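You operate a simulated robot arm through the tools that you are given. There is no shell and no other tool.

You are at the controls of a simulated robot arm. One attempt, no reset.

TASK
Put things in order on the top of the table by the fence. At the end: the small green valve block stands where the cream bay card (marked "IN USE") stood; the small beige tub (marked "7.3 %") from the top of the table by the fence stands where the green brush stood; the green brush from the top of the table by the fence stands on top of the green dust pan; the cream bay card from the top of the table by the fence stands where the small beige tub stood; whatever was shut is shut again. Leave all else as you found it, and nothing knocked over.
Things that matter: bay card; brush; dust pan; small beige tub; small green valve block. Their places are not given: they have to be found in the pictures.

It is judged by the outcome, as a careful person would: the job done as asked, and still so three seconds after it is handed in. It fails if anything else is knocked over, pushed out of place, dropped, spilled or broken.

THE ROBOT
A 6-joint arm with a two-finger gripper, fixed in place. Base frame: the origin is at the foot of the arm, x ahead of it, y to its left, z up; the work surface is at about z = 860. Units: mm, rad, N and s.
With the tool pointing down near the work surface it reaches from about 140 to 680 mm from the base axis. Its first joint turns from -1.152 to 1.152 rad. Payload 2.45 kg.
Tool frame: the origin (TCP) lies between the finger pads and is the grasp point; the fingertips stand 30 mm ahead of it; z points along the fingers, y is the line along which they close. Largest opening 106 mm; the body of the gripper starts 79 mm behind the TCP.
Orientation is told as [roll, pitch, yaw] about the base's x, y, z axes, in that order, counted from this pose: with the fingers straight down and closing along the base's y, the tool's x points along the base's -x, its y along +y and its z along -z.

THE INTERFACE
- The arm moves only by the tool arm_command. Its argument "rows" is a list of rows, each a list of 3 entries, a list of its own where there are three numbers: the shift along the base's x, y, z in mm, then the turn, a rotation vector about the base's x, y, z in rad, then the finger opening in mm, from 0 to 106. In form: [[[dx, dy, dz], [wx, wy, wz], fingers], ...]. A call has 1 to 20 rows; each row shifts and turns the commanded pose from where the row before left it. Rows are played at 5 a second. More than 50 mm and 0.15 rad between two rows, or a gripper value outside its range, and nothing of the call is played. A pose out of reach is approached as far as the arm can. The call stops where the force on the tool passes 40 N (or 10 N more than at its start, if that is more) or the arm is blocked; 0.2 s more then pass. Each finger travels about 153 mm/s and halts on what it meets, pressing with about 37 N; the grip force reading is that of the motor and also rises with nothing between the fingers. The clock runs only during rows and for 0.2 s after the last one: add rows that do not move to give the fingers time. It gives the time, the measured TCP pose, the force on the tool (base axes), the opening and the grip force at its end, in the units of the frame above (readings bear some noise), with the torque about the TCP (base axes, N m) and any sound that the robot's microphone picked up.
- Cameras (640 x 400 px; columns grow to the right, rows downward): "scene" is fixed at [78.9, 445.8, 1395]; the picture's right is [-0.42, -0.91, 0.00], its down [-0.57, 0.26, -0.78] and it looks along [0.71, -0.32, -0.63] (base axes); focal length 265 px, centre (320, 200). "wrist" rides on the gripper at [76, -2, -106] in the tool frame; the picture's right is [0.02, 1.00, 0.00], its down [-0.78, 0.02, -0.62] and it looks along [-0.62, 0.01, 0.78] (tool axes); focal length 247 px, centre (320, 200).
- get_image(camera): a new picture of that camera. The clock stands still meanwhile.
- locate(camera, pixels): there is no depth. For up to 12 entries [column, row, z] of the newest picture of that camera ("zoom" is the newest enlarged one), the place [x, y] in the base frame at which the ray of that pixel passes the height z, good to about 2 mm. The clock stands still meanwhile.
- inspect(camera, box): a new picture of the part [left, top, right, bottom] of that camera's present view, enlarged. The clock stands still meanwhile.
- finish_job(): hands the job in; it is judged then, once.

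Unless the task says otherwise, let go and move clear before handing in.

The tools are called after "Request:" by a JSON object that holds its "op" and its "data". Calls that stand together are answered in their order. arm_command: Moves the arm, as the interface text tells. Its arguments: {"type":"object","properties":{"rows":{"type":"array","items":{"type":"array"}}},"required":["rows"]} The other tools are called the same way: get_image (camera) takes a picture; locate (camera, pixels) gives the place at which the rays of pixels pass given heights; inspect (camera, box) takes an enlarged picture of a part of a camera's view; finish_job () hands the job in.

At the start:

```text
time_s: 0.0
tcp_pos: [378.8, 179.3, 1218.5]
ee_rot: [0.0, 0.001, -0.001]
force: [0.4, 0.3, -0.1]
ft_torque: [0.0, -0.01, -0.02]
width: 106.0
gripper_force: 0.0
```

scene: 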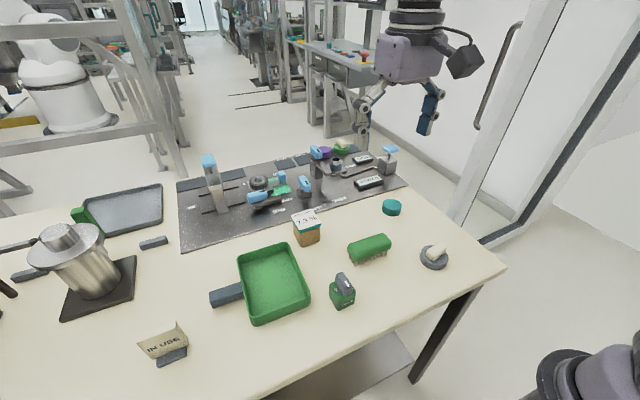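
wrist: 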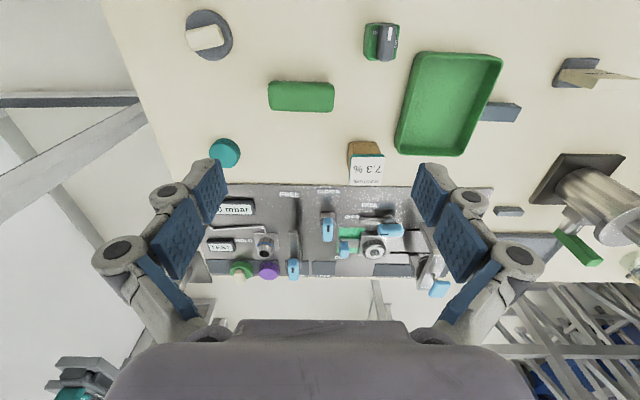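

The scene shows the card near (163,345), dust pan (272,283), valve block (342,290), brush (369,247) and tub (306,228). I'll take enlarged views to measure them before moving.

Request:
{"op": "inspect", "data": {"camera": "scene", "box": [120, 200, 280, 390]}}

Request:
{"op": "inspect", "data": {"camera": "scene", "box": [270, 180, 450, 320]}}

Request:
{"op": "inspect", "data": {"camera": "wrist", "box": [170, 0, 410, 200]}}

Request:
{"op": "inspect", "data": {"camera": "wrist", "box": [380, 0, 640, 200]}}

```text
2.11 times, centred on (200, 295) of scene
```

zoom: 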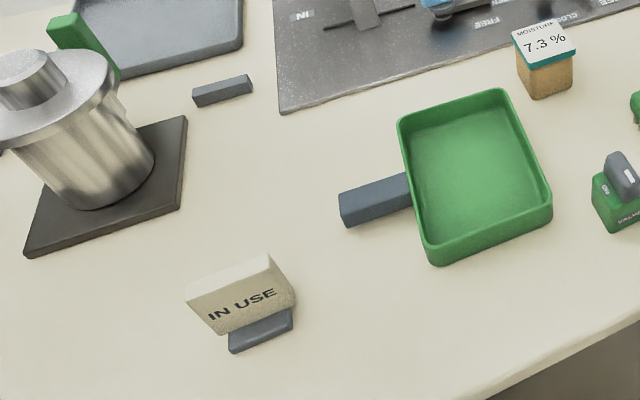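

```text
2.86 times, centred on (360, 250) of scene
```

zoom: 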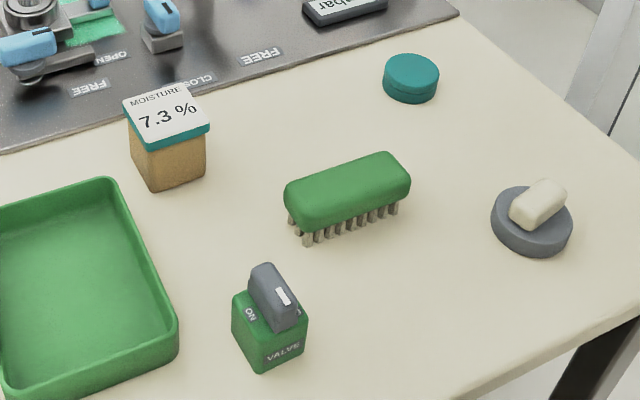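

```text
2.00 times, centred on (290, 100) of wrist
```

zoom: 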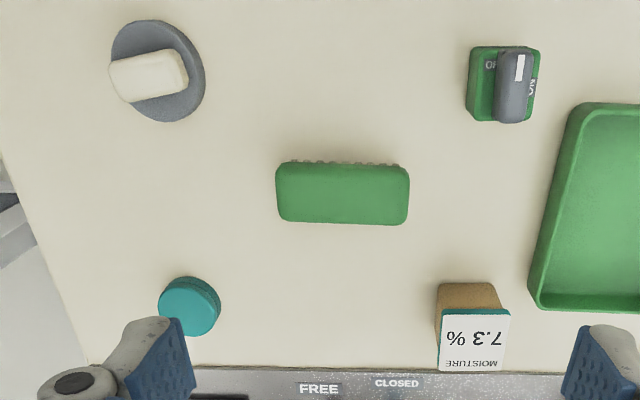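

```text
2.00 times, centred on (510, 100) of wrist
```

zoom: 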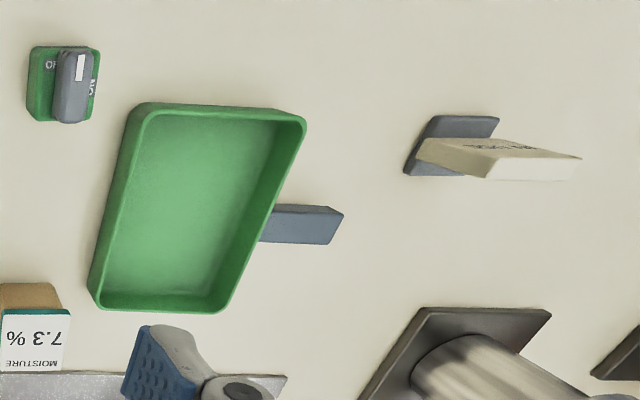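

The objects are clear in the enlarged views. I'll turn key pixels of the base corners into table coordinates.

Request:
{"op": "locate", "data": {"camera": "scene", "pixels": [[338.7, 310.1, 860], [354.8, 301.4, 860], [329.9, 296.5, 860], [300.6, 246.5, 860], [319.4, 242, 860], [293.9, 231.8, 860], [355.5, 266.1, 860], [385.9, 254.2, 860], [349.5, 258.7, 860], [157.3, 367, 860], [187.2, 354.2, 860], [251.8, 325.8, 860]]}}

Request:
{"op": "locate", "data": {"camera": "wrist", "pixels": [[268, 82, 890], [333, 82, 890], [334, 112, 890], [268, 110, 890], [363, 60, 860], [363, 24, 860], [347, 142, 860], [349, 168, 860], [552, 87, 860], [568, 58, 860], [599, 59, 860], [580, 87, 860]]}}

```text
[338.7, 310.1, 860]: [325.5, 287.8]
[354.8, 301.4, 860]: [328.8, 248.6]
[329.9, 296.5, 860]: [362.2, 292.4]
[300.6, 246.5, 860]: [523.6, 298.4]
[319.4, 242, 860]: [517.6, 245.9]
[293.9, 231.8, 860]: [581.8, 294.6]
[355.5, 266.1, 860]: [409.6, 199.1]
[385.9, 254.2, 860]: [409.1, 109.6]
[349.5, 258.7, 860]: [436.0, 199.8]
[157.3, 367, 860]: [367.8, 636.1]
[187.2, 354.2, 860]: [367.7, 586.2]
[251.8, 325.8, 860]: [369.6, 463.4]
```

```text
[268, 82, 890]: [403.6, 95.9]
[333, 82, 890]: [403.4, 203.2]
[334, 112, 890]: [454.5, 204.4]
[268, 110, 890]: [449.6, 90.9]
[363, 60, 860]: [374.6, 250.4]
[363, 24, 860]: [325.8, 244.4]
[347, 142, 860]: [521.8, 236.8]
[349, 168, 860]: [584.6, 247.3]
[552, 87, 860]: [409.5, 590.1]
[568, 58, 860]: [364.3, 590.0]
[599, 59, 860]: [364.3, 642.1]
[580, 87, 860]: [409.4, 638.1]
```

Rough centres are now: valve (346,270), tub (551,270), brush (428,150) and card foot (388,614), which is at the edge of reach. I'll move high toward the pan and card for a closer wrist view.

Request:
{"op": "arm_command", "data": {"rows": [[[-15, 45, -10], [0, 0, 0], 106], [[-15, 45, -10], [0, 0, 0], 106], [[-15, 45, -10], [0, 0, 0], 106], [[-15, 45, -10], [0, 0, 0], 106], [[-15, 45, -10], [0, 0, 0], 106], [[-15, 45, -10], [0, 0, 0], 106], [[0, 0, 0], [0, 0, 0], 106]]}}

Request:
{"op": "get_image", "data": {"camera": "wrist"}}

Request:
{"op": "get_image", "data": {"camera": "scene"}}

```text
time_s: 1.6
tcp_pos: [291.0, 448.4, 1159.3]
ee_rot: [0.0, 0.0, -0.003]
force: [-0.7, -0.8, -0.2]
ft_torque: [-0.03, 0.0, -0.01]
width: 106.2
gripper_force: 0.2
```

```text
taken
```

wrist: 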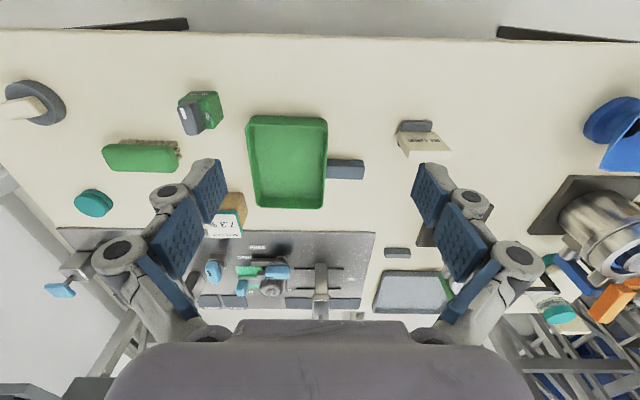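

```text
taken
```

scene: 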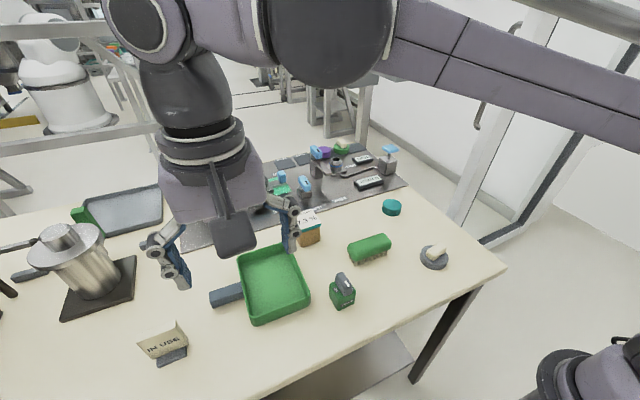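

The card foot is at about (414,127) in the wrist view and the pan at (287,160). I'll enlarge both.

Request:
{"op": "inspect", "data": {"camera": "wrist", "box": [370, 95, 490, 175]}}

Request:
{"op": "locate", "data": {"camera": "wrist", "pixels": [[398, 121, 860], [430, 121, 860], [432, 133, 860], [247, 116, 890], [325, 117, 890], [326, 208, 890], [255, 206, 890], [260, 128, 865], [314, 130, 865], [314, 196, 865], [262, 196, 865], [364, 170, 875]]}}

Request:
{"op": "inspect", "data": {"camera": "wrist", "box": [230, 95, 380, 220]}}

Request:
{"op": "inspect", "data": {"camera": "scene", "box": [120, 310, 210, 375]}}

```text
5.00 times, centred on (430, 135) of wrist
```

zoom: 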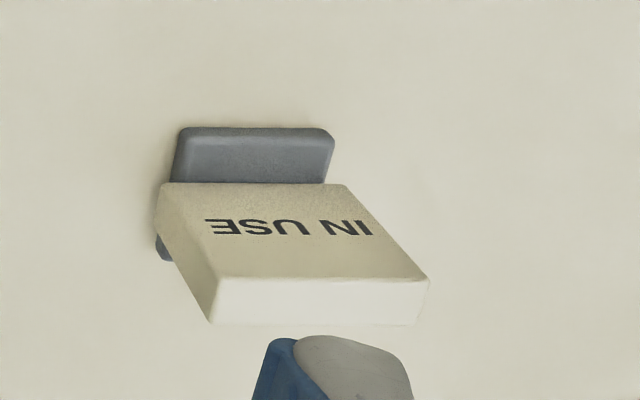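

```text
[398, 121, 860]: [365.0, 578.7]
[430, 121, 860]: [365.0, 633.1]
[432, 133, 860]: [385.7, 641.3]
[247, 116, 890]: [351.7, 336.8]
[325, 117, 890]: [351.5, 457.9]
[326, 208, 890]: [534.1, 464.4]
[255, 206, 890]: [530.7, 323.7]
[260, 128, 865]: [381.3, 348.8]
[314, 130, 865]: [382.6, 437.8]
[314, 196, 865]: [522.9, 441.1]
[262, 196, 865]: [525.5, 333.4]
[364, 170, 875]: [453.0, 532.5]
```

```text
3.20 times, centred on (305, 158) of wrist
```

zoom: 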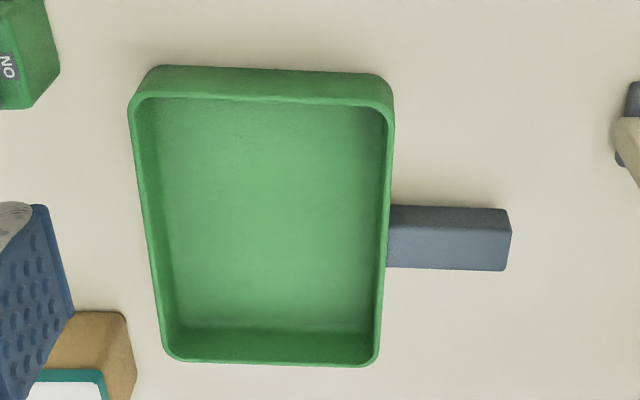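

```text
6.15 times, centred on (165, 342) of scene
```

zoom: 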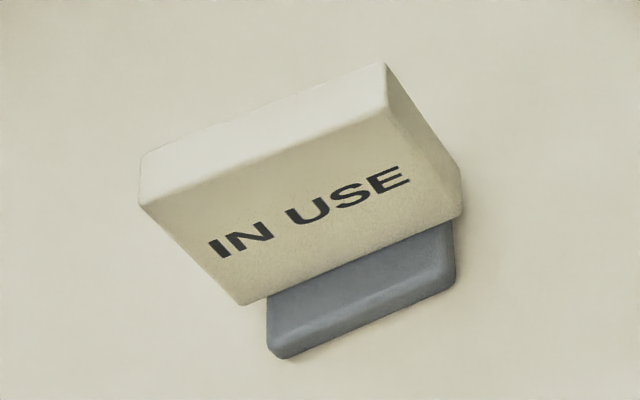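

The card is an upright panel on a foot, thin along x with its face toward -x. I'll triangulate its top edges from both cameras.

Request:
{"op": "locate", "data": {"camera": "wrist", "pixels": [[409, 151, 900], [452, 151, 900], [409, 151, 930], [452, 151, 930], [408, 159.6, 900], [449.6, 159.6, 900], [408, 159.6, 930], [449.6, 159.6, 930], [397.6, 132, 870], [435, 132, 870], [397.6, 132, 880], [435, 132, 880]]}}

Request:
{"op": "locate", "data": {"camera": "scene", "pixels": [[135.6, 342.8, 900], [176.1, 326.6, 900], [135.6, 342.8, 930], [176.1, 326.6, 930], [136.5, 334.2, 900], [175.2, 319.6, 900], [136.5, 334.2, 930], [175.2, 319.6, 930], [152.5, 359.1, 870], [188.1, 344.4, 870], [152.5, 359.1, 880], [188.1, 344.4, 880]]}}

```text
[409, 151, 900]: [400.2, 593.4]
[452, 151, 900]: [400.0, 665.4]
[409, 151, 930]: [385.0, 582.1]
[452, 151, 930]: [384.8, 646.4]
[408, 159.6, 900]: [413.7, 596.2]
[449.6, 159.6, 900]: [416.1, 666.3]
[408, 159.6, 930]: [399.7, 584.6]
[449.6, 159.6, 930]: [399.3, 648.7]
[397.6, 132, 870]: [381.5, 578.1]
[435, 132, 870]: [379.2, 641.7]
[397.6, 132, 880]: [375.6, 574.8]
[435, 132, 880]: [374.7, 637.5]
```

```text
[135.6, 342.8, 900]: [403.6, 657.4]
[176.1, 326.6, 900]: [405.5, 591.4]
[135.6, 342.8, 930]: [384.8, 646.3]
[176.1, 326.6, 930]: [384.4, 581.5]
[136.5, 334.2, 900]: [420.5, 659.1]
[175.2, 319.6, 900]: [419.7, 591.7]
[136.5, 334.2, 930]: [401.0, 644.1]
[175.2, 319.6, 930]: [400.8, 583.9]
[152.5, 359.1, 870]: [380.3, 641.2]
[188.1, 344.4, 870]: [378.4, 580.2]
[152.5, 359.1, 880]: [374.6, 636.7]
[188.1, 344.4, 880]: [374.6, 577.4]
```

The card panel spans roughly x 382–400, y 581–646, with its top at z≈930; the pan is at x 352–532, y 330–460. Next I'll move to a lower wrist view over the brush, valve and tub.

Request:
{"op": "arm_command", "data": {"rows": [[[2, -42, -19], [0, 0, 0], 106], [[2, -42, -19], [0, 0, 0], 106], [[2, -42, -19], [0, 0, 0], 106], [[2, -42, -19], [0, 0, 0], 106], [[2, -42, -19], [0, 0, 0], 106], [[2, -42, -19], [0, 0, 0], 106], [[2, -42, -19], [0, 0, 0], 106], [[0, 0, 0], [0, 0, 0], 106]]}}

Request:
{"op": "get_image", "data": {"camera": "wrist"}}

Request:
{"op": "inspect", "data": {"camera": "wrist", "box": [220, 100, 480, 280]}}

```text
time_s: 3.4
tcp_pos: [302.5, 158.7, 1024.9]
ee_rot: [0.0, 0.001, 0.001]
force: [-0.2, -0.2, -0.3]
ft_torque: [-0.03, -0.02, 0.01]
width: 106.2
gripper_force: 0.1
```

```text
taken
```

wrist: 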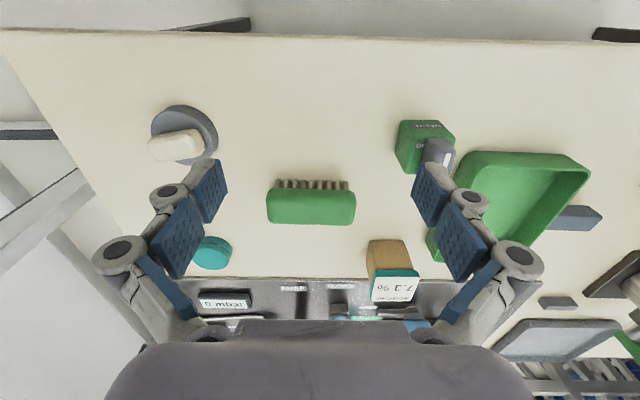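

```text
2.22 times, centred on (350, 190) of wrist
```

zoom: 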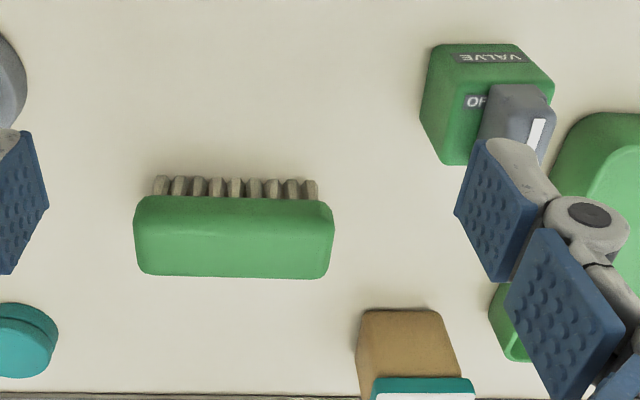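

I'll triangulate the brush, valve and tub heights with this wrist view and the scene view.

Request:
{"op": "locate", "data": {"camera": "wrist", "pixels": [[271.2, 224.2, 890], [352.3, 225.1, 890], [271.2, 224.2, 910], [352.3, 225.1, 910], [266, 215, 900], [356, 215, 900], [275.7, 180, 860], [348, 180, 860], [268, 191, 880], [353, 191, 880], [268, 191, 890], [353, 191, 890]]}}

Request:
{"op": "locate", "data": {"camera": "scene", "pixels": [[349.5, 243.7, 890], [383.8, 233.2, 890], [349.5, 243.7, 910], [383.8, 233.2, 910], [353, 260.5, 880], [391.5, 245, 880], [353, 260.5, 890], [391.5, 245, 890], [355.5, 266.1, 860], [385.9, 254.2, 860]]}}

Request:
{"op": "inspect", "data": {"camera": "scene", "box": [320, 215, 410, 315]}}

Request:
{"op": "inspect", "data": {"camera": "wrist", "box": [380, 100, 480, 180]}}

Request:
{"op": "inspect", "data": {"camera": "wrist", "box": [350, 230, 450, 310]}}

```text
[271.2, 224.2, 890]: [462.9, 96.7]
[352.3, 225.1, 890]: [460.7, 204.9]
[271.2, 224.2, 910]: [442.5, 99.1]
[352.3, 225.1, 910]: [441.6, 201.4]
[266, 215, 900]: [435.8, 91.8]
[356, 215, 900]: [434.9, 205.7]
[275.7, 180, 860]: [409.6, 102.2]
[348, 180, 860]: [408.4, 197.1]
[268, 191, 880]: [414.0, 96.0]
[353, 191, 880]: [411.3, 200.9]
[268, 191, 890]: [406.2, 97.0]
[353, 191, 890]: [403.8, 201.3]
```

```text
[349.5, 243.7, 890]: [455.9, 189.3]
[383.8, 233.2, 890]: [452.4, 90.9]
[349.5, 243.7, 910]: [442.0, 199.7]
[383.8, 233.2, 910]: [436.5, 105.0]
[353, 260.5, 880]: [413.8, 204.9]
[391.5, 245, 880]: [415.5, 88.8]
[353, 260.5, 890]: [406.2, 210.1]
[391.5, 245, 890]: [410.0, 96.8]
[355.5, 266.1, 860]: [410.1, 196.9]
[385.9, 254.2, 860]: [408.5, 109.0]
```

```text
4.00 times, centred on (365, 265) of scene
```

zoom: 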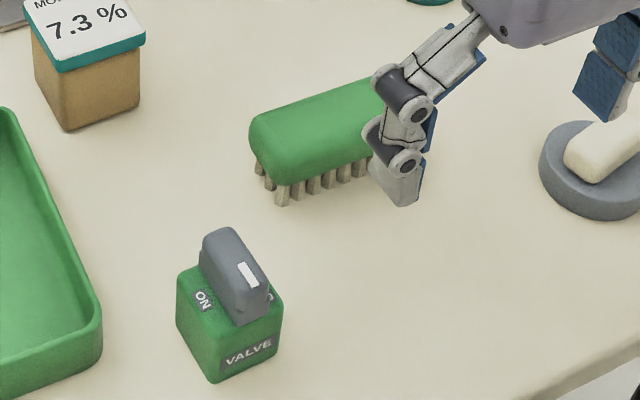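

```text
5.00 times, centred on (430, 140) of wrist
```

zoom: 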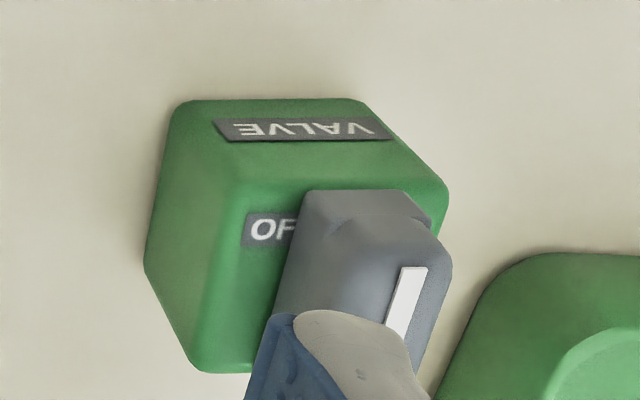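

```text
5.00 times, centred on (400, 270) of wrist
```

zoom: 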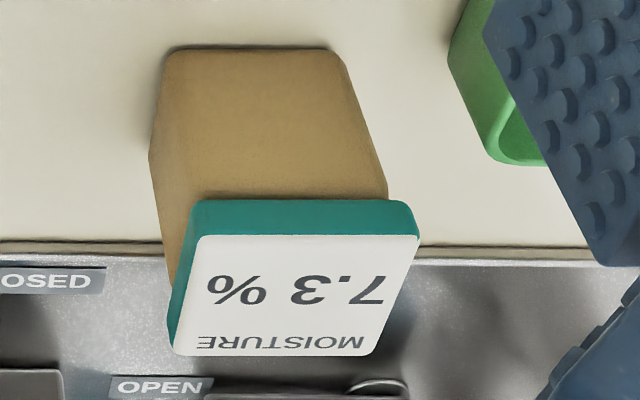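

The brush body spans z≈880–910 with centre about (425,150). I'll check the pan's rim and floor in an enlarged scene view.

Request:
{"op": "inspect", "data": {"camera": "scene", "box": [205, 230, 325, 330]}}

```text
4.00 times, centred on (265, 280) of scene
```

zoom: 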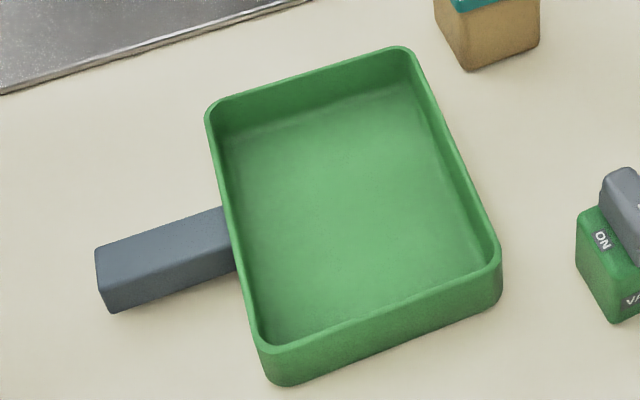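

Request:
{"op": "locate", "data": {"camera": "zoom", "pixels": [[278, 386, 860], [498, 300, 860], [262, 348, 885], [500, 255, 885], [206, 112, 885], [408, 46, 885], [262, 348, 895], [500, 255, 895], [206, 112, 895], [408, 46, 895], [228, 136, 865], [406, 83, 865]]}}

Request:
{"op": "locate", "data": {"camera": "wrist", "pixels": [[456, 170, 885], [590, 170, 885], [590, 170, 895], [475, 152, 860], [574, 153, 860], [438, 260, 885]]}}

```text
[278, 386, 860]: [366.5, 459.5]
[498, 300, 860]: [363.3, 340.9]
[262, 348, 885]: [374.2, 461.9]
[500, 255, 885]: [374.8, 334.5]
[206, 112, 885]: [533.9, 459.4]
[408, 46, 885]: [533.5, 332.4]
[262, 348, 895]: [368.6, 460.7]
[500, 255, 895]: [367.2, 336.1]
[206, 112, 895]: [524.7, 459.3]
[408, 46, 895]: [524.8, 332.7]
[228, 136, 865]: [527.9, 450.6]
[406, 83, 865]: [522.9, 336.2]
```

```text
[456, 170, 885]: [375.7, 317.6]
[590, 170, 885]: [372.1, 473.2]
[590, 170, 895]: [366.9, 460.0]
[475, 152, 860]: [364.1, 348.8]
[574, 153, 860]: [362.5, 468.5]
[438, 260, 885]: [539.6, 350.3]
```

The pan's rim is about z=892, with the outside at x 365–528, y 334–461. I'll triangulate the tub lid and the valve next.

Request:
{"op": "locate", "data": {"camera": "wrist", "pixels": [[375.6, 277.4, 910], [420, 277.4, 910], [370.4, 300.4, 910], [412, 300.8, 910], [375.6, 277.4, 930], [420, 277.4, 930], [370.4, 300.4, 930], [412, 300.8, 930], [402, 120, 860], [438, 120, 860], [370, 240, 860], [402, 240, 860]]}}

Request:
{"op": "locate", "data": {"camera": "scene", "pixels": [[291.1, 216.1, 910], [314.5, 209.1, 910], [321.5, 224.5, 910], [296, 231.8, 910], [291.1, 216.1, 930], [314.5, 209.1, 930], [321.5, 224.5, 930], [296, 231.8, 930]]}}

Request:
{"op": "inspect", "data": {"camera": "scene", "box": [280, 200, 370, 315]}}

```text
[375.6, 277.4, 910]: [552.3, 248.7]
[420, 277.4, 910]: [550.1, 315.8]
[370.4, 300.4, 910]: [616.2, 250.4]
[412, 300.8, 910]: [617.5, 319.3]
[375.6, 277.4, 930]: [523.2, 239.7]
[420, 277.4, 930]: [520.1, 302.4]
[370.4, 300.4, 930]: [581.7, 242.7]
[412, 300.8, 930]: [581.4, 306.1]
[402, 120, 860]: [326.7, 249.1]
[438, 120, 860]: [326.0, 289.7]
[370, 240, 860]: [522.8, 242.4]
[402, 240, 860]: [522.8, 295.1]
```

```text
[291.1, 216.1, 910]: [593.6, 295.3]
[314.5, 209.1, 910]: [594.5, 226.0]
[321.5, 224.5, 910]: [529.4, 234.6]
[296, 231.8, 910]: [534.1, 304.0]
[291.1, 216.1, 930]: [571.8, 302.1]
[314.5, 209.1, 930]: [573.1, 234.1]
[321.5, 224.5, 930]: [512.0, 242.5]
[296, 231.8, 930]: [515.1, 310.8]
```

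```text
3.48 times, centred on (325, 258) of scene
```

zoom: 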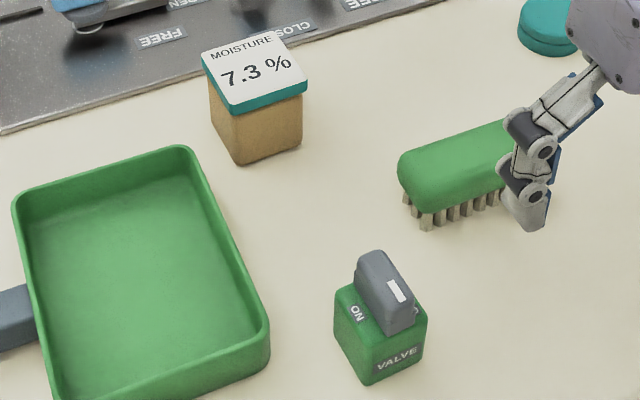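

The tub lid is at about z 925 with centre (551,270), and the valve body at x 326–366, y 249–290. I'll start with the brush: turn the gripper 90° to close along x and hover above it.

Request:
{"op": "arm_command", "data": {"rows": [[[11, -1, -4], [0, 0, 0.1428], 106], [[11, -1, -4], [0, 0, 0.1428], 106], [[11, -1, -4], [0, 0, 0.1428], 106], [[11, -1, -4], [0, 0, 0.1428], 106], [[11, -1, -4], [0, 0, 0.1428], 106], [[11, -1, -4], [0, 0, 0.1428], 106], [[11, -1, -4], [0, 0, 0.1428], 106], [[11, -1, -4], [0, 0, 0.1428], 106], [[11, -1, -4], [0, 0, 0.1428], 106], [[11, -1, -4], [0, 0, 0.1428], 106], [[13, 5, -4], [0, 0, 0.1428], 106], [[0, 0, 0], [0, 0, 0], 106], [[0, 0, 0], [0, 0, 0], 106]]}}

Request:
{"op": "get_image", "data": {"camera": "wrist"}}

Request:
{"op": "get_image", "data": {"camera": "scene"}}

```text
time_s: 6.2
tcp_pos: [427.4, 151.1, 980.0]
ee_rot: [-0.001, 0.0, 1.571]
force: [1.1, -0.1, 0.0]
ft_torque: [0.04, -0.03, 0.01]
width: 106.2
gripper_force: 0.1
```

```text
taken
```

wrist: 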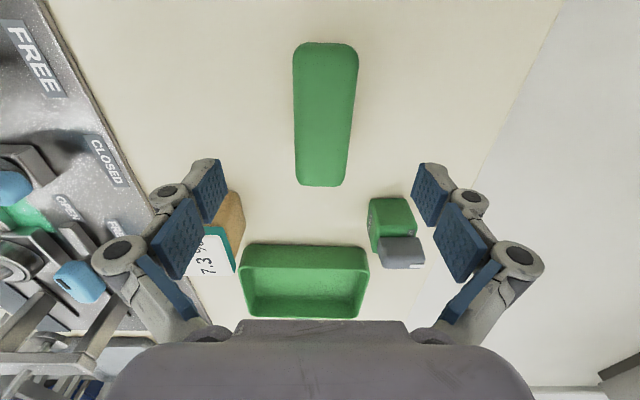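

```text
taken
```

scene: 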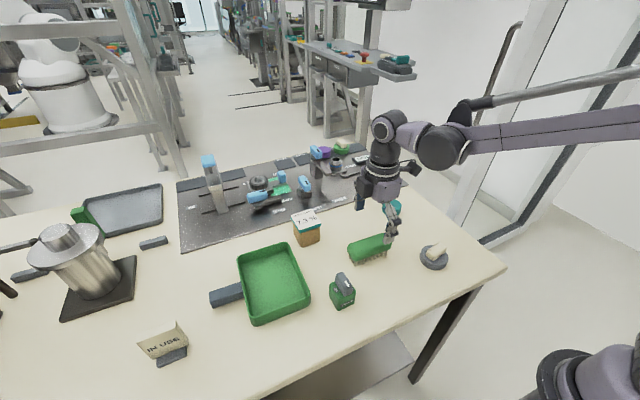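

The brush spans cols 293–358, rows 42–187 in the wrist view, nearly centred between the fingers. I'll check its exact edges, then lower.

Request:
{"op": "locate", "data": {"camera": "wrist", "pixels": [[293, 70, 905], [357, 70, 905], [296, 160, 905], [350, 160, 905], [322, 187, 905], [325, 43, 905], [296, 160, 895], [350, 160, 895]]}}

```text
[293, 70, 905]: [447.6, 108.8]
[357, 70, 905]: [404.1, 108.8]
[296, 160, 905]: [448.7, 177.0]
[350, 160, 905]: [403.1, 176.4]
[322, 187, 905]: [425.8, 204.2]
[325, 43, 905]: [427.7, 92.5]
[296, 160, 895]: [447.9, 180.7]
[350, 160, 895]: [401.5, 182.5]
```

The brush centre is (426,149), width about 44. I'll lower straight to z≈897 and close.

Request:
{"op": "arm_command", "data": {"rows": [[[0, -1, -25], [0, 0, 0], 106], [[0, 0, -25], [0, 0, 0], 106], [[0, 0, -20], [0, 0, 0], 106], [[0, 0, -10], [0, 0, 0], 106], [[0, 0, -4], [0, 0, 0], 106], [[0, 0, 0], [0, 0, 0], 106], [[0, 0, 0], [0, 0, 0], 75], [[0, 0, 0], [0, 0, 0], 60], [[0, 0, 0], [0, 0, 0], 50], [[0, 0, 0], [0, 0, 0], 42], [[0, 0, 0], [0, 0, 0], 36], [[0, 0, 0], [0, 0, 0], 36], [[0, 0, 0], [0, 0, 0], 36]]}}

Request:
{"op": "get_image", "data": {"camera": "wrist"}}

Request:
{"op": "inspect", "data": {"camera": "scene", "box": [300, 180, 450, 320]}}

```text
time_s: 9.0
tcp_pos: [425.3, 150.0, 896.6]
ee_rot: [0.0, 0.0, 1.569]
force: [0.0, 0.4, 5.5]
ft_torque: [-0.03, 0.04, -0.08]
width: 43.3
gripper_force: 37.0
```

```text
taken
```

wrist: 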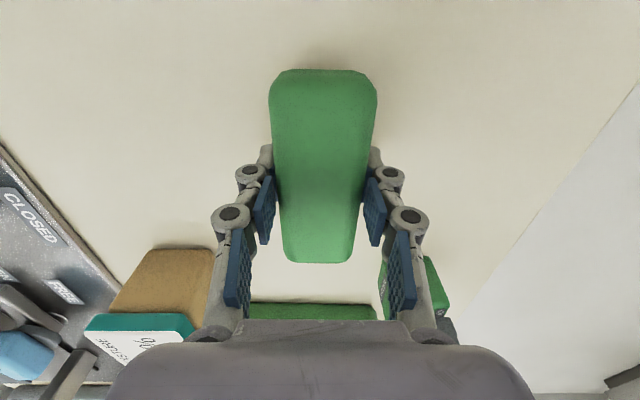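

```text
2.86 times, centred on (375, 250) of scene
```

zoom: 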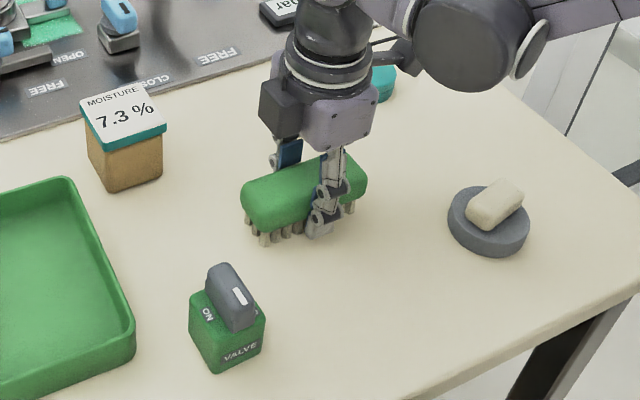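

The brush is gripped at width 43.3. I'll lift it straight up and look.

Request:
{"op": "arm_command", "data": {"rows": [[[0, 0, 8], [0, 0, 0], 36], [[0, 0, 15], [0, 0, 0], 36], [[0, 0, 25], [0, 0, 0], 36], [[0, 0, 25], [0, 0, 0], 36], [[0, 0, 25], [0, 0, 0], 36], [[0, 0, 0], [0, 0, 0], 36]]}}

Request:
{"op": "inspect", "data": {"camera": "scene", "box": [280, 140, 450, 320]}}

```text
time_s: 10.4
tcp_pos: [428.7, 148.8, 996.7]
ee_rot: [0.0, 0.001, 1.566]
force: [0.0, -0.5, -0.9]
ft_torque: [0.02, -0.01, 0.01]
width: 43.4
gripper_force: 36.8
```

```text
2.22 times, centred on (365, 230) of scene
```

zoom: 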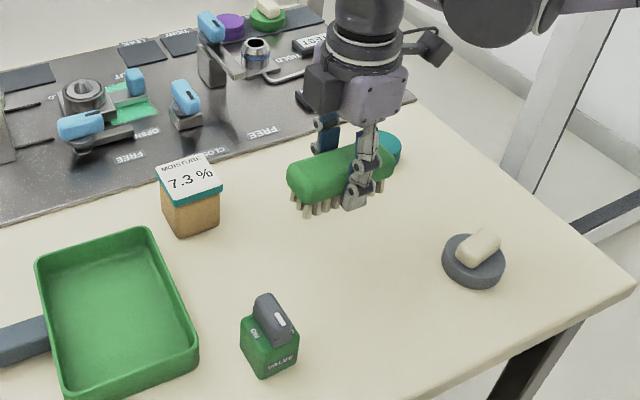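

The brush is lifted clear. I'll carry it above the pan's centre (447,397), turning back to yaw 0 so it lies along the pan's length.

Request:
{"op": "arm_command", "data": {"rows": [[[2, 22.5, 0], [0, 0, -0.1428], 36], [[2, 22.5, 0], [0, 0, -0.1428], 36], [[2, 22.5, 0], [0, 0, -0.1428], 36], [[2, 22.5, 0], [0, 0, -0.1428], 36], [[2, 22.5, 0], [0, 0, -0.1428], 36], [[2, 22.5, 0], [0, 0, -0.1428], 36], [[2, 22.5, 0], [0, 0, -0.1428], 36], [[2, 22.5, 0], [0, 0, -0.1428], 36], [[2, 22.5, 0], [0, 0, -0.1428], 36], [[2, 22.5, 0], [0, 0, -0.1428], 36], [[1, 22.5, 0], [0, 0, -0.1428], 36], [[0, 0, 0], [0, 0, 0], 36], [[0, 0, 0], [0, 0, 0], 36]]}}

Request:
{"op": "get_image", "data": {"camera": "scene"}}

Request:
{"op": "get_image", "data": {"camera": "wrist"}}

```text
time_s: 13.2
tcp_pos: [447.3, 398.3, 996.0]
ee_rot: [0.0, -0.001, 0.0]
force: [0.0, -0.4, -0.9]
ft_torque: [0.03, 0.01, 0.05]
width: 43.5
gripper_force: 36.7
```

```text
taken
```

scene: 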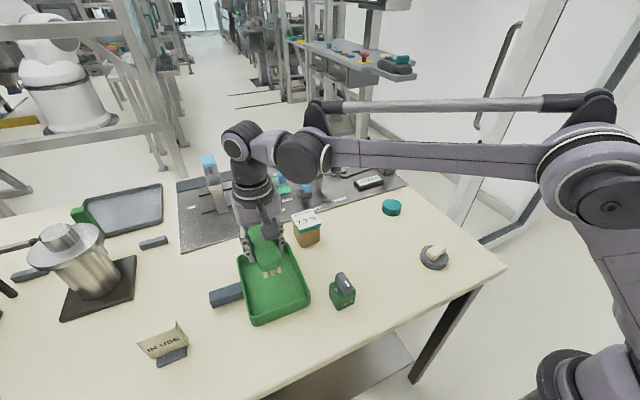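

```text
taken
```

wrist: 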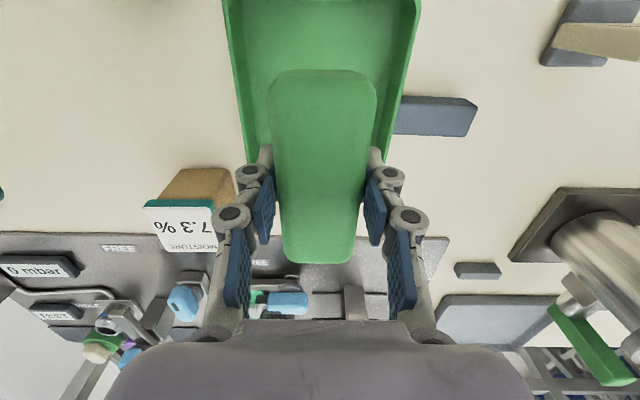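

I'll check the pan's side walls, at cols ~232 and ~410 in this wrist view, to confirm the centring in y.

Request:
{"op": "locate", "data": {"camera": "wrist", "pixels": [[226, 30, 892], [415, 30, 892], [240, 110, 892], [400, 110, 892]]}}

Request:
{"op": "inspect", "data": {"camera": "scene", "box": [200, 190, 340, 330]}}

Request:
{"op": "inspect", "data": {"camera": "wrist", "box": [200, 0, 440, 160]}}

```text
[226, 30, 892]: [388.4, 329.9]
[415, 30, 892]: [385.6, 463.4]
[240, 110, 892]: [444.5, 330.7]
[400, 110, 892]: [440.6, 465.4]
```

```text
2.86 times, centred on (270, 260) of scene
```

zoom: 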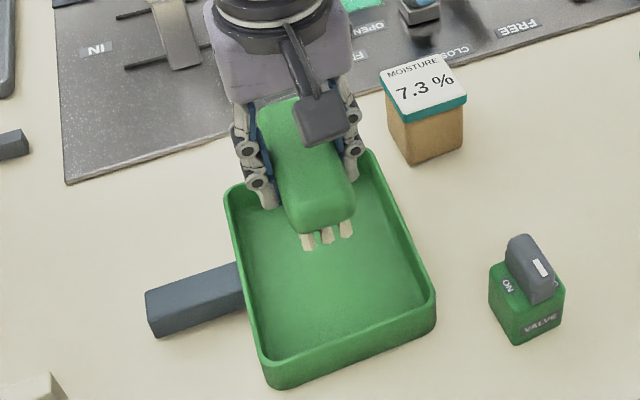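

```text
2.50 times, centred on (320, 80) of wrist
```

zoom: 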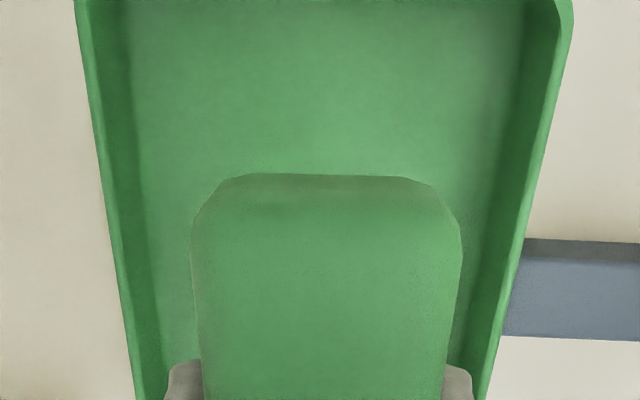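

The pan spans y 332–463, so the brush is centred. I'll lower to just above the pan floor.

Request:
{"op": "arm_command", "data": {"rows": [[[0, 0, -25], [0, 0, 0], 36], [[0, 0, -25], [0, 0, 0], 36], [[0, 0, -20], [0, 0, 0], 36], [[0, 0, -10], [0, 0, 0], 36], [[0, 0, -6], [0, 0, 0], 36], [[0, 0, 0], [0, 0, 0], 36], [[0, 0, 0], [0, 0, 0], 36]]}}

Request:
{"op": "inspect", "data": {"camera": "scene", "box": [200, 190, 340, 330]}}

Request:
{"op": "get_image", "data": {"camera": "wrist"}}

```text
time_s: 14.8
tcp_pos: [446.9, 397.1, 909.3]
ee_rot: [0.0, -0.001, 0.001]
force: [0.5, 0.4, -0.7]
ft_torque: [-0.02, 0.01, 0.01]
width: 43.4
gripper_force: 36.8
```

```text
2.86 times, centred on (270, 260) of scene
```

zoom: 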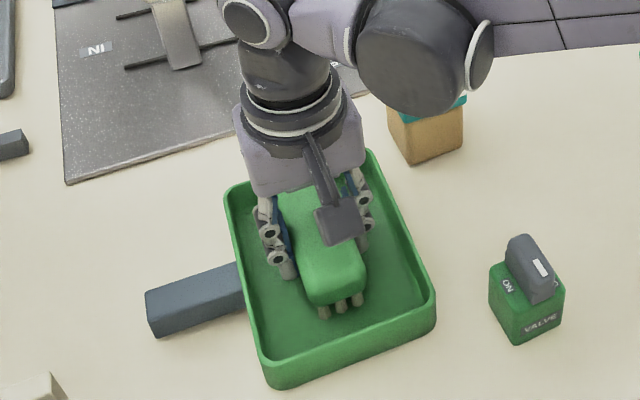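

```text
taken
```

wrist: 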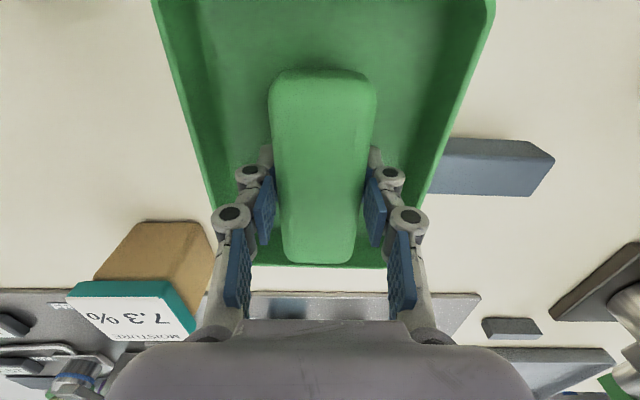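

The brush is inside the walls and not yet touching. I'll lower slowly until contact.

Request:
{"op": "arm_command", "data": {"rows": [[[0, 0, -1.5], [0, 0, 0], 36], [[0, 0, -1.5], [0, 0, 0], 36], [[0, 0, -1], [0, 0, 0], 36], [[0, 0, 0], [0, 0, 0], 36]]}}

```text
time_s: 15.8
tcp_pos: [445.3, 395.7, 905.7]
ee_rot: [0.002, -0.002, 0.0]
force: [-0.2, -0.8, -0.6]
ft_torque: [0.0, 0.02, 0.02]
width: 43.2
gripper_force: 37.0
```

Request:
{"op": "arm_command", "data": {"rows": [[[0, 0, -1], [0, 0, 0], 36], [[0, 0, -1], [0, 0, 0], 36], [[0, 0, 0], [0, 0, 0], 36], [[0, 0, 0], [0, 0, 0], 36]]}}

```text
time_s: 16.8
tcp_pos: [446.2, 396.4, 904.7]
ee_rot: [-0.001, 0.001, 0.002]
force: [0.1, -0.8, 2.3]
ft_torque: [-0.03, -0.08, -0.03]
width: 43.5
gripper_force: 36.4
```

The upward force rose to 2.3 N, so contact may be starting. I'll go 1 mm more to confirm.

Request:
{"op": "arm_command", "data": {"rows": [[[0, 0, -1], [0, 0, 0], 36], [[0, 0, 0], [0, 0, 0], 36], [[0, 0, 0], [0, 0, 0], 36]]}}

```text
time_s: 17.6
tcp_pos: [445.1, 397.5, 902.5]
ee_rot: [0.001, -0.001, 0.002]
force: [-1.7, 0.5, 27.7]
ft_torque: [-0.03, -0.02, 0.02]
width: 43.3
gripper_force: 37.0
```

Contact is firm at 27.7 N. I'll ease up 1 mm, open to 72 mm and rise straight up.

Request:
{"op": "arm_command", "data": {"rows": [[[0, 0, 1], [0, 0, 0], 36], [[0, 0, 0], [0, 0, 0], 36], [[0, 0, 0], [0, 0, 0], 50], [[0, 0, 0], [0, 0, 0], 60], [[0, 0, 0], [0, 0, 0], 70], [[0, 0, 0], [0, 0, 0], 70], [[0, 0, 10], [0, 0, 0], 70], [[0, 0, 25], [0, 0, 0], 70], [[0, 0, 35], [0, 0, 0], 70], [[0, 0, 35], [0, 0, 0], 70], [[0, 0, 0], [0, 0, 0], 70]]}}

Request:
{"op": "get_image", "data": {"camera": "wrist"}}

Request:
{"op": "inspect", "data": {"camera": "scene", "box": [200, 190, 340, 330]}}

```text
time_s: 20.0
tcp_pos: [445.8, 394.6, 1009.4]
ee_rot: [-0.001, 0.0, -0.001]
force: [0.1, 0.3, 0.7]
ft_torque: [-0.02, -0.04, 0.03]
width: 69.8
gripper_force: 0.0
```

```text
taken
```

wrist: 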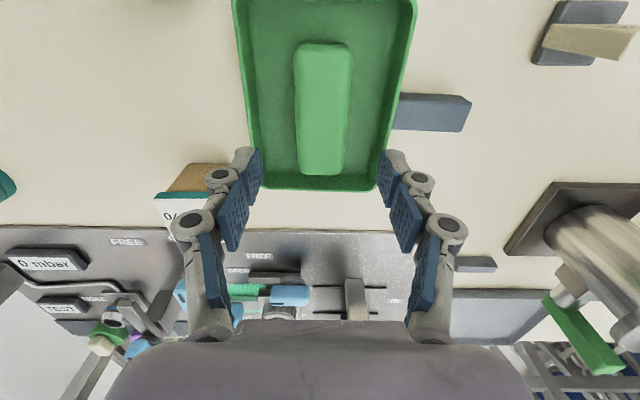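

```text
2.86 times, centred on (270, 260) of scene
```

zoom: 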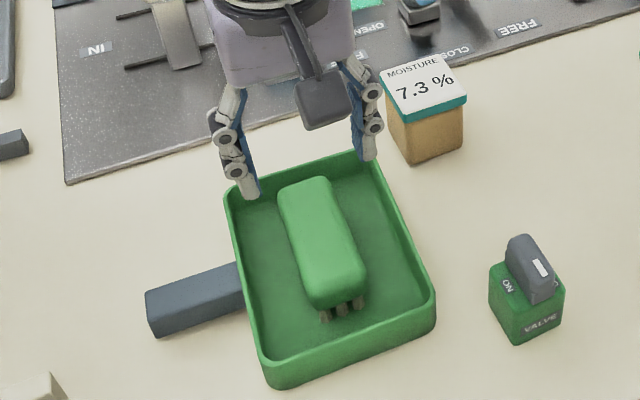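

The brush stands in the pan with the pan unmoved. Next I'll hover above the tub at (551,270) with the fingers open along y.

Request:
{"op": "arm_command", "data": {"rows": [[[20, -25, 0], [0, 0, 0], 90], [[21, -25, 0], [0, 0, 0], 106], [[21, -25, 0], [0, 0, 0], 106], [[21, -26, 0], [0, 0, 0], 106], [[21, -26, 0], [0, 0, 0], 106], [[0, 0, 0], [0, 0, 0], 106], [[0, 0, 0], [0, 0, 0], 106]]}}

Request:
{"op": "get_image", "data": {"camera": "wrist"}}

Request:
{"op": "get_image", "data": {"camera": "scene"}}

```text
time_s: 21.6
tcp_pos: [554.2, 268.3, 1010.5]
ee_rot: [-0.001, 0.0, 0.0]
force: [0.1, 0.4, -0.1]
ft_torque: [-0.03, 0.04, 0.02]
width: 106.0
gripper_force: 0.1
```

```text
taken
```

wrist: 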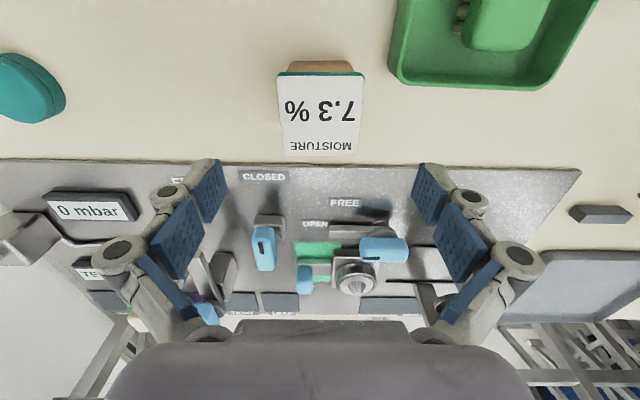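

```text
taken
```

scene: 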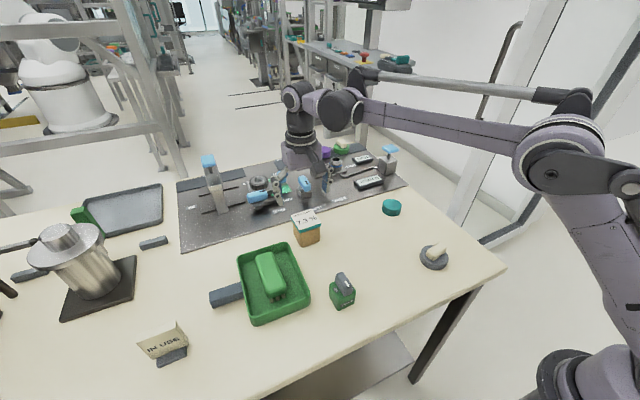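

The lid's corners in the wrist view are about (277,75), (364,73), (359,156) and (283,155). I'll compute the tub's centre.

Request:
{"op": "locate", "data": {"camera": "wrist", "pixels": [[277, 75, 925], [364, 73, 925], [359, 156, 925], [283, 155, 925], [277, 75, 920], [364, 73, 920], [359, 156, 920], [283, 155, 920], [288, 62, 860], [352, 62, 860], [430, 175, 865], [583, 170, 865]]}}

Request:
{"op": "inspect", "data": {"camera": "wrist", "box": [260, 40, 380, 170]}}

Request:
{"op": "inspect", "data": {"camera": "scene", "box": [270, 160, 350, 260]}}

```text
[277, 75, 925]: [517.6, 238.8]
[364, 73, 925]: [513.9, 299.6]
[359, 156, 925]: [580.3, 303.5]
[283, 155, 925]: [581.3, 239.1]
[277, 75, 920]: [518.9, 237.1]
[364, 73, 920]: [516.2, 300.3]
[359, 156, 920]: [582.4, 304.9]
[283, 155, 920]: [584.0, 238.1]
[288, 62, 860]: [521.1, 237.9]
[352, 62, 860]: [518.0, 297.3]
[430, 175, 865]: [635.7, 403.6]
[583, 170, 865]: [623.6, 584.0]
```

```text
3.08 times, centred on (320, 105) of wrist
```

zoom: 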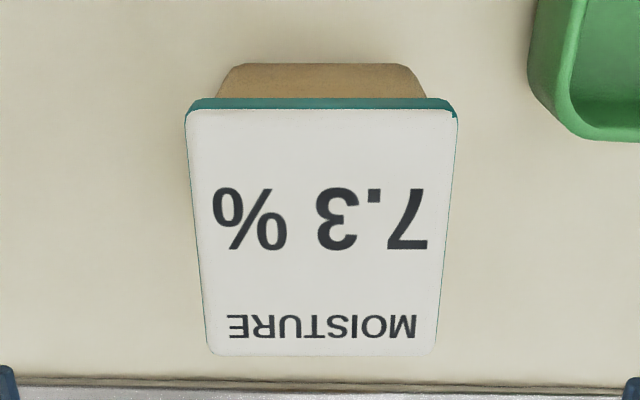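

```text
4.00 times, centred on (310, 210) of scene
```

zoom: 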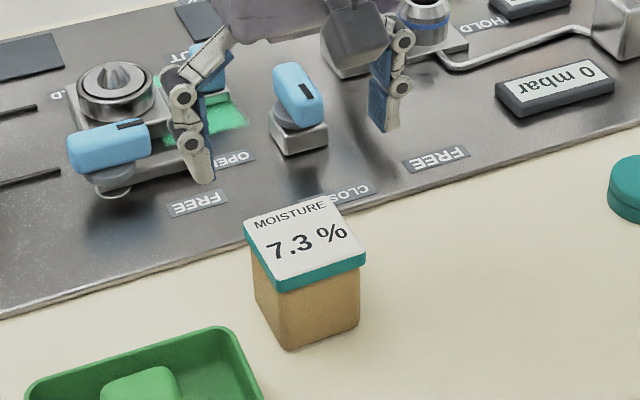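

The tub centre is about (548.5,270), with the lid 65×63 overhanging the body slightly. I'll lower with the opening at 90 mm to z≈897 so the tips reach the lower body.

Request:
{"op": "arm_command", "data": {"rows": [[[-2, 0, 0], [0, 0, 0], 90], [[0, 0, -25], [0, 0, 0], 90], [[0, 0, -25], [0, 0, 0], 90], [[0, 0, -25], [0, 0, 0], 90], [[0, 0, -20], [0, 0, 0], 90], [[0, 0, -10], [0, 0, 0], 90], [[0, 0, -5], [0, 0, 0], 90], [[0, 0, 0], [0, 0, 0], 90], [[0, 0, 0], [0, 0, 0], 90]]}}

Request:
{"op": "get_image", "data": {"camera": "wrist"}}

Request:
{"op": "inspect", "data": {"camera": "scene", "box": [250, 150, 370, 270]}}

```text
time_s: 23.6
tcp_pos: [549.6, 270.1, 898.3]
ee_rot: [-0.001, 0.0, -0.002]
force: [-0.4, 0.0, 0.4]
ft_torque: [-0.01, 0.01, 0.0]
width: 90.0
gripper_force: 0.0
```

```text
taken
```

wrist: 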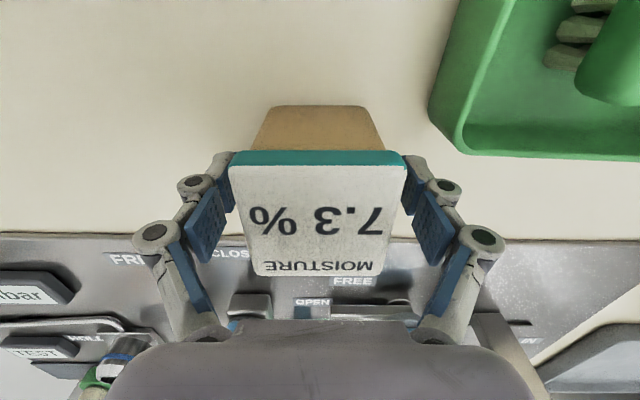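

```text
3.33 times, centred on (310, 210) of scene
```

zoom: 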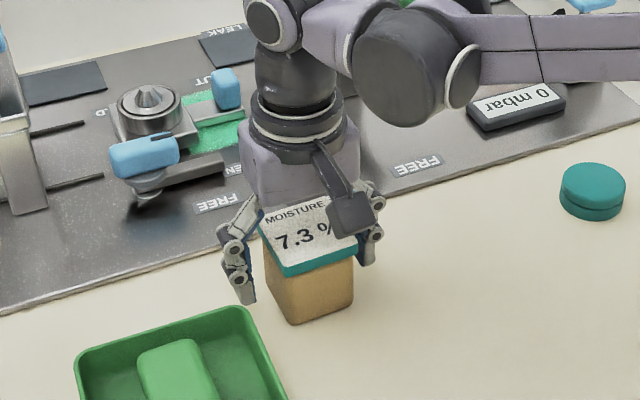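

The fingers straddle the tub cleanly. I'll close gently and read the width.

Request:
{"op": "arm_command", "data": {"rows": [[[0, 0, 0], [0, 0, 0], 75], [[0, 0, 0], [0, 0, 0], 66], [[0, 0, 0], [0, 0, 0], 60], [[0, 0, 0], [0, 0, 0], 54], [[0, 0, 0], [0, 0, 0], 46], [[0, 0, 0], [0, 0, 0], 46], [[0, 0, 0], [0, 0, 0], 46]]}}

Request:
{"op": "get_image", "data": {"camera": "wrist"}}

Request:
{"op": "inspect", "data": {"camera": "scene", "box": [250, 150, 370, 270]}}

```text
time_s: 25.2
tcp_pos: [549.4, 269.9, 898.5]
ee_rot: [0.001, 0.0, 0.0]
force: [-0.9, -1.3, 7.0]
ft_torque: [-0.05, 0.06, 0.11]
width: 59.4
gripper_force: 37.3
```

```text
taken
```

wrist: 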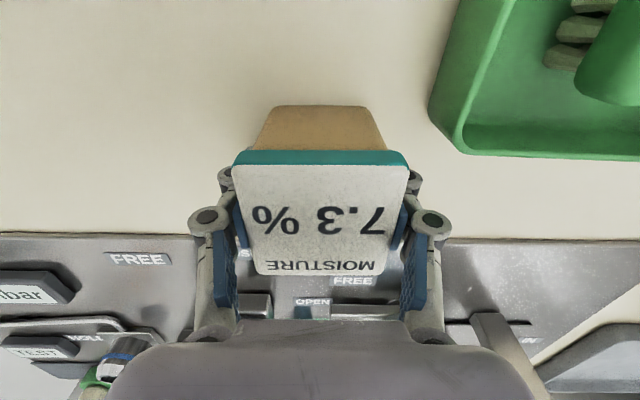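

```text
3.33 times, centred on (310, 210) of scene
```

zoom: 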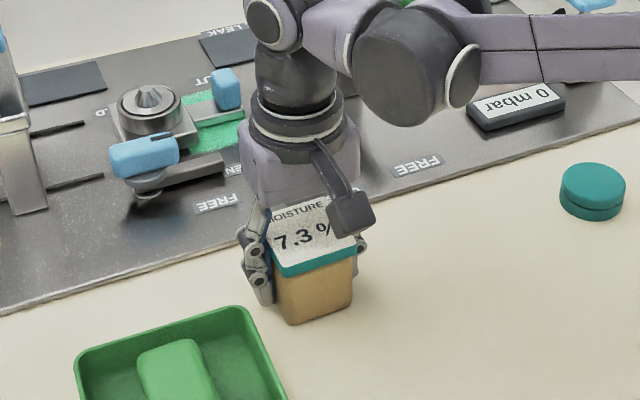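

The grip closed at 59.4 mm. I'll lift 6 mm and check that body and lid rise together.

Request:
{"op": "arm_command", "data": {"rows": [[[0, 0, 2], [0, 0, 0], 46], [[0, 0, 4], [0, 0, 0], 46], [[0, 0, 4], [0, 0, 0], 46], [[0, 0, 0], [0, 0, 0], 46]]}}

Request:
{"op": "inspect", "data": {"camera": "scene", "box": [250, 150, 370, 270]}}

Request:
{"op": "get_image", "data": {"camera": "wrist"}}

```text
time_s: 26.2
tcp_pos: [550.4, 270.5, 907.4]
ee_rot: [0.0, 0.0, -0.001]
force: [0.1, 0.2, -1.6]
ft_torque: [0.0, -0.02, 0.04]
width: 59.2
gripper_force: 36.8
```

```text
3.33 times, centred on (310, 210) of scene
```

zoom: 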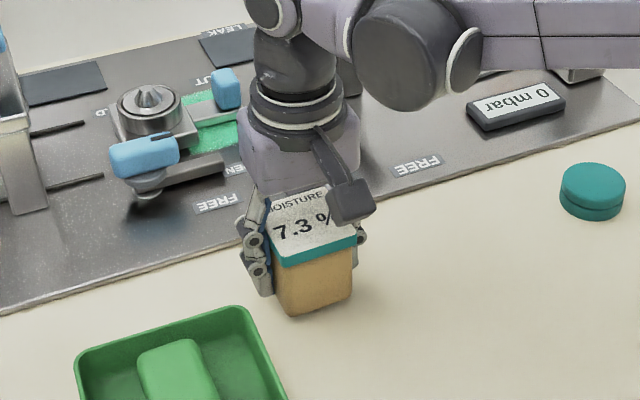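

```text
taken
```

wrist: 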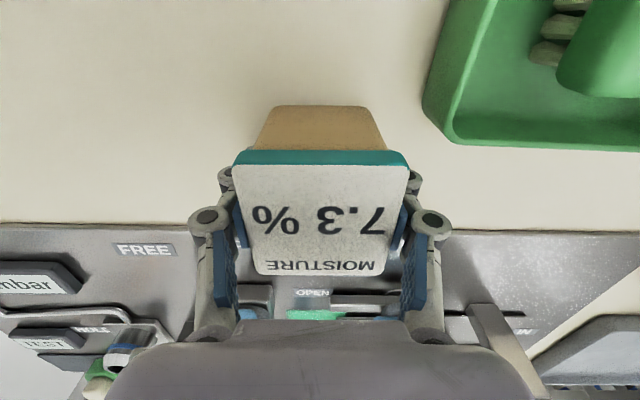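

Body and lid rose together. I'll raise it and carry it above the brush's old spot at (426,149.5).

Request:
{"op": "arm_command", "data": {"rows": [[[0, 0, 20], [0, 0, 0], 46], [[0, 0, 30], [0, 0, 0], 46], [[0, 0, 25], [0, 0, 0], 46], [[-15, -15, 0], [0, 0, 0], 46], [[-21, -21, 0], [0, 0, 0], 46], [[-24, -23, 0], [0, 0, 0], 46], [[-24, -23, 0], [0, 0, 0], 46], [[-22, -22, 0], [0, 0, 0], 46], [[-16.8, -16.3, 0], [0, 0, 0], 46], [[0, 0, 0], [0, 0, 0], 46], [[0, 0, 0], [0, 0, 0], 46]]}}

Request:
{"op": "get_image", "data": {"camera": "scene"}}

Request:
{"op": "get_image", "data": {"camera": "wrist"}}

```text
time_s: 28.6
tcp_pos: [426.7, 145.6, 983.8]
ee_rot: [0.001, -0.001, 0.001]
force: [-0.1, 0.2, -1.9]
ft_torque: [-0.04, 0.0, -0.04]
width: 59.4
gripper_force: 36.9
```

```text
taken
```

scene: 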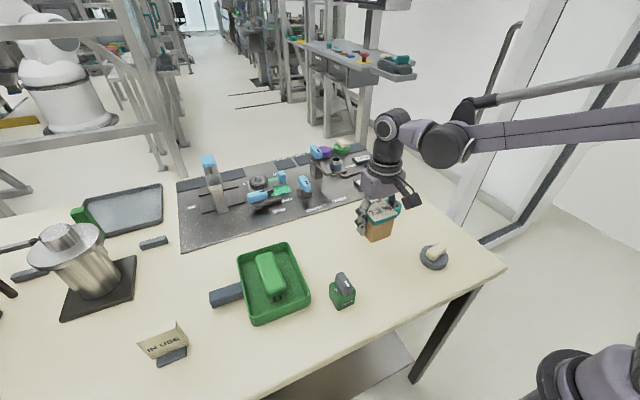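

```text
taken
```

wrist: 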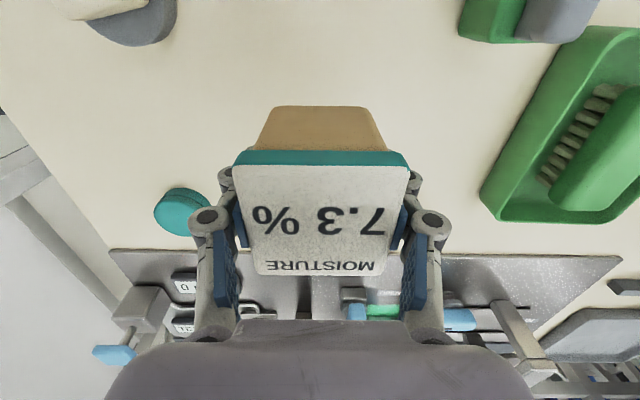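

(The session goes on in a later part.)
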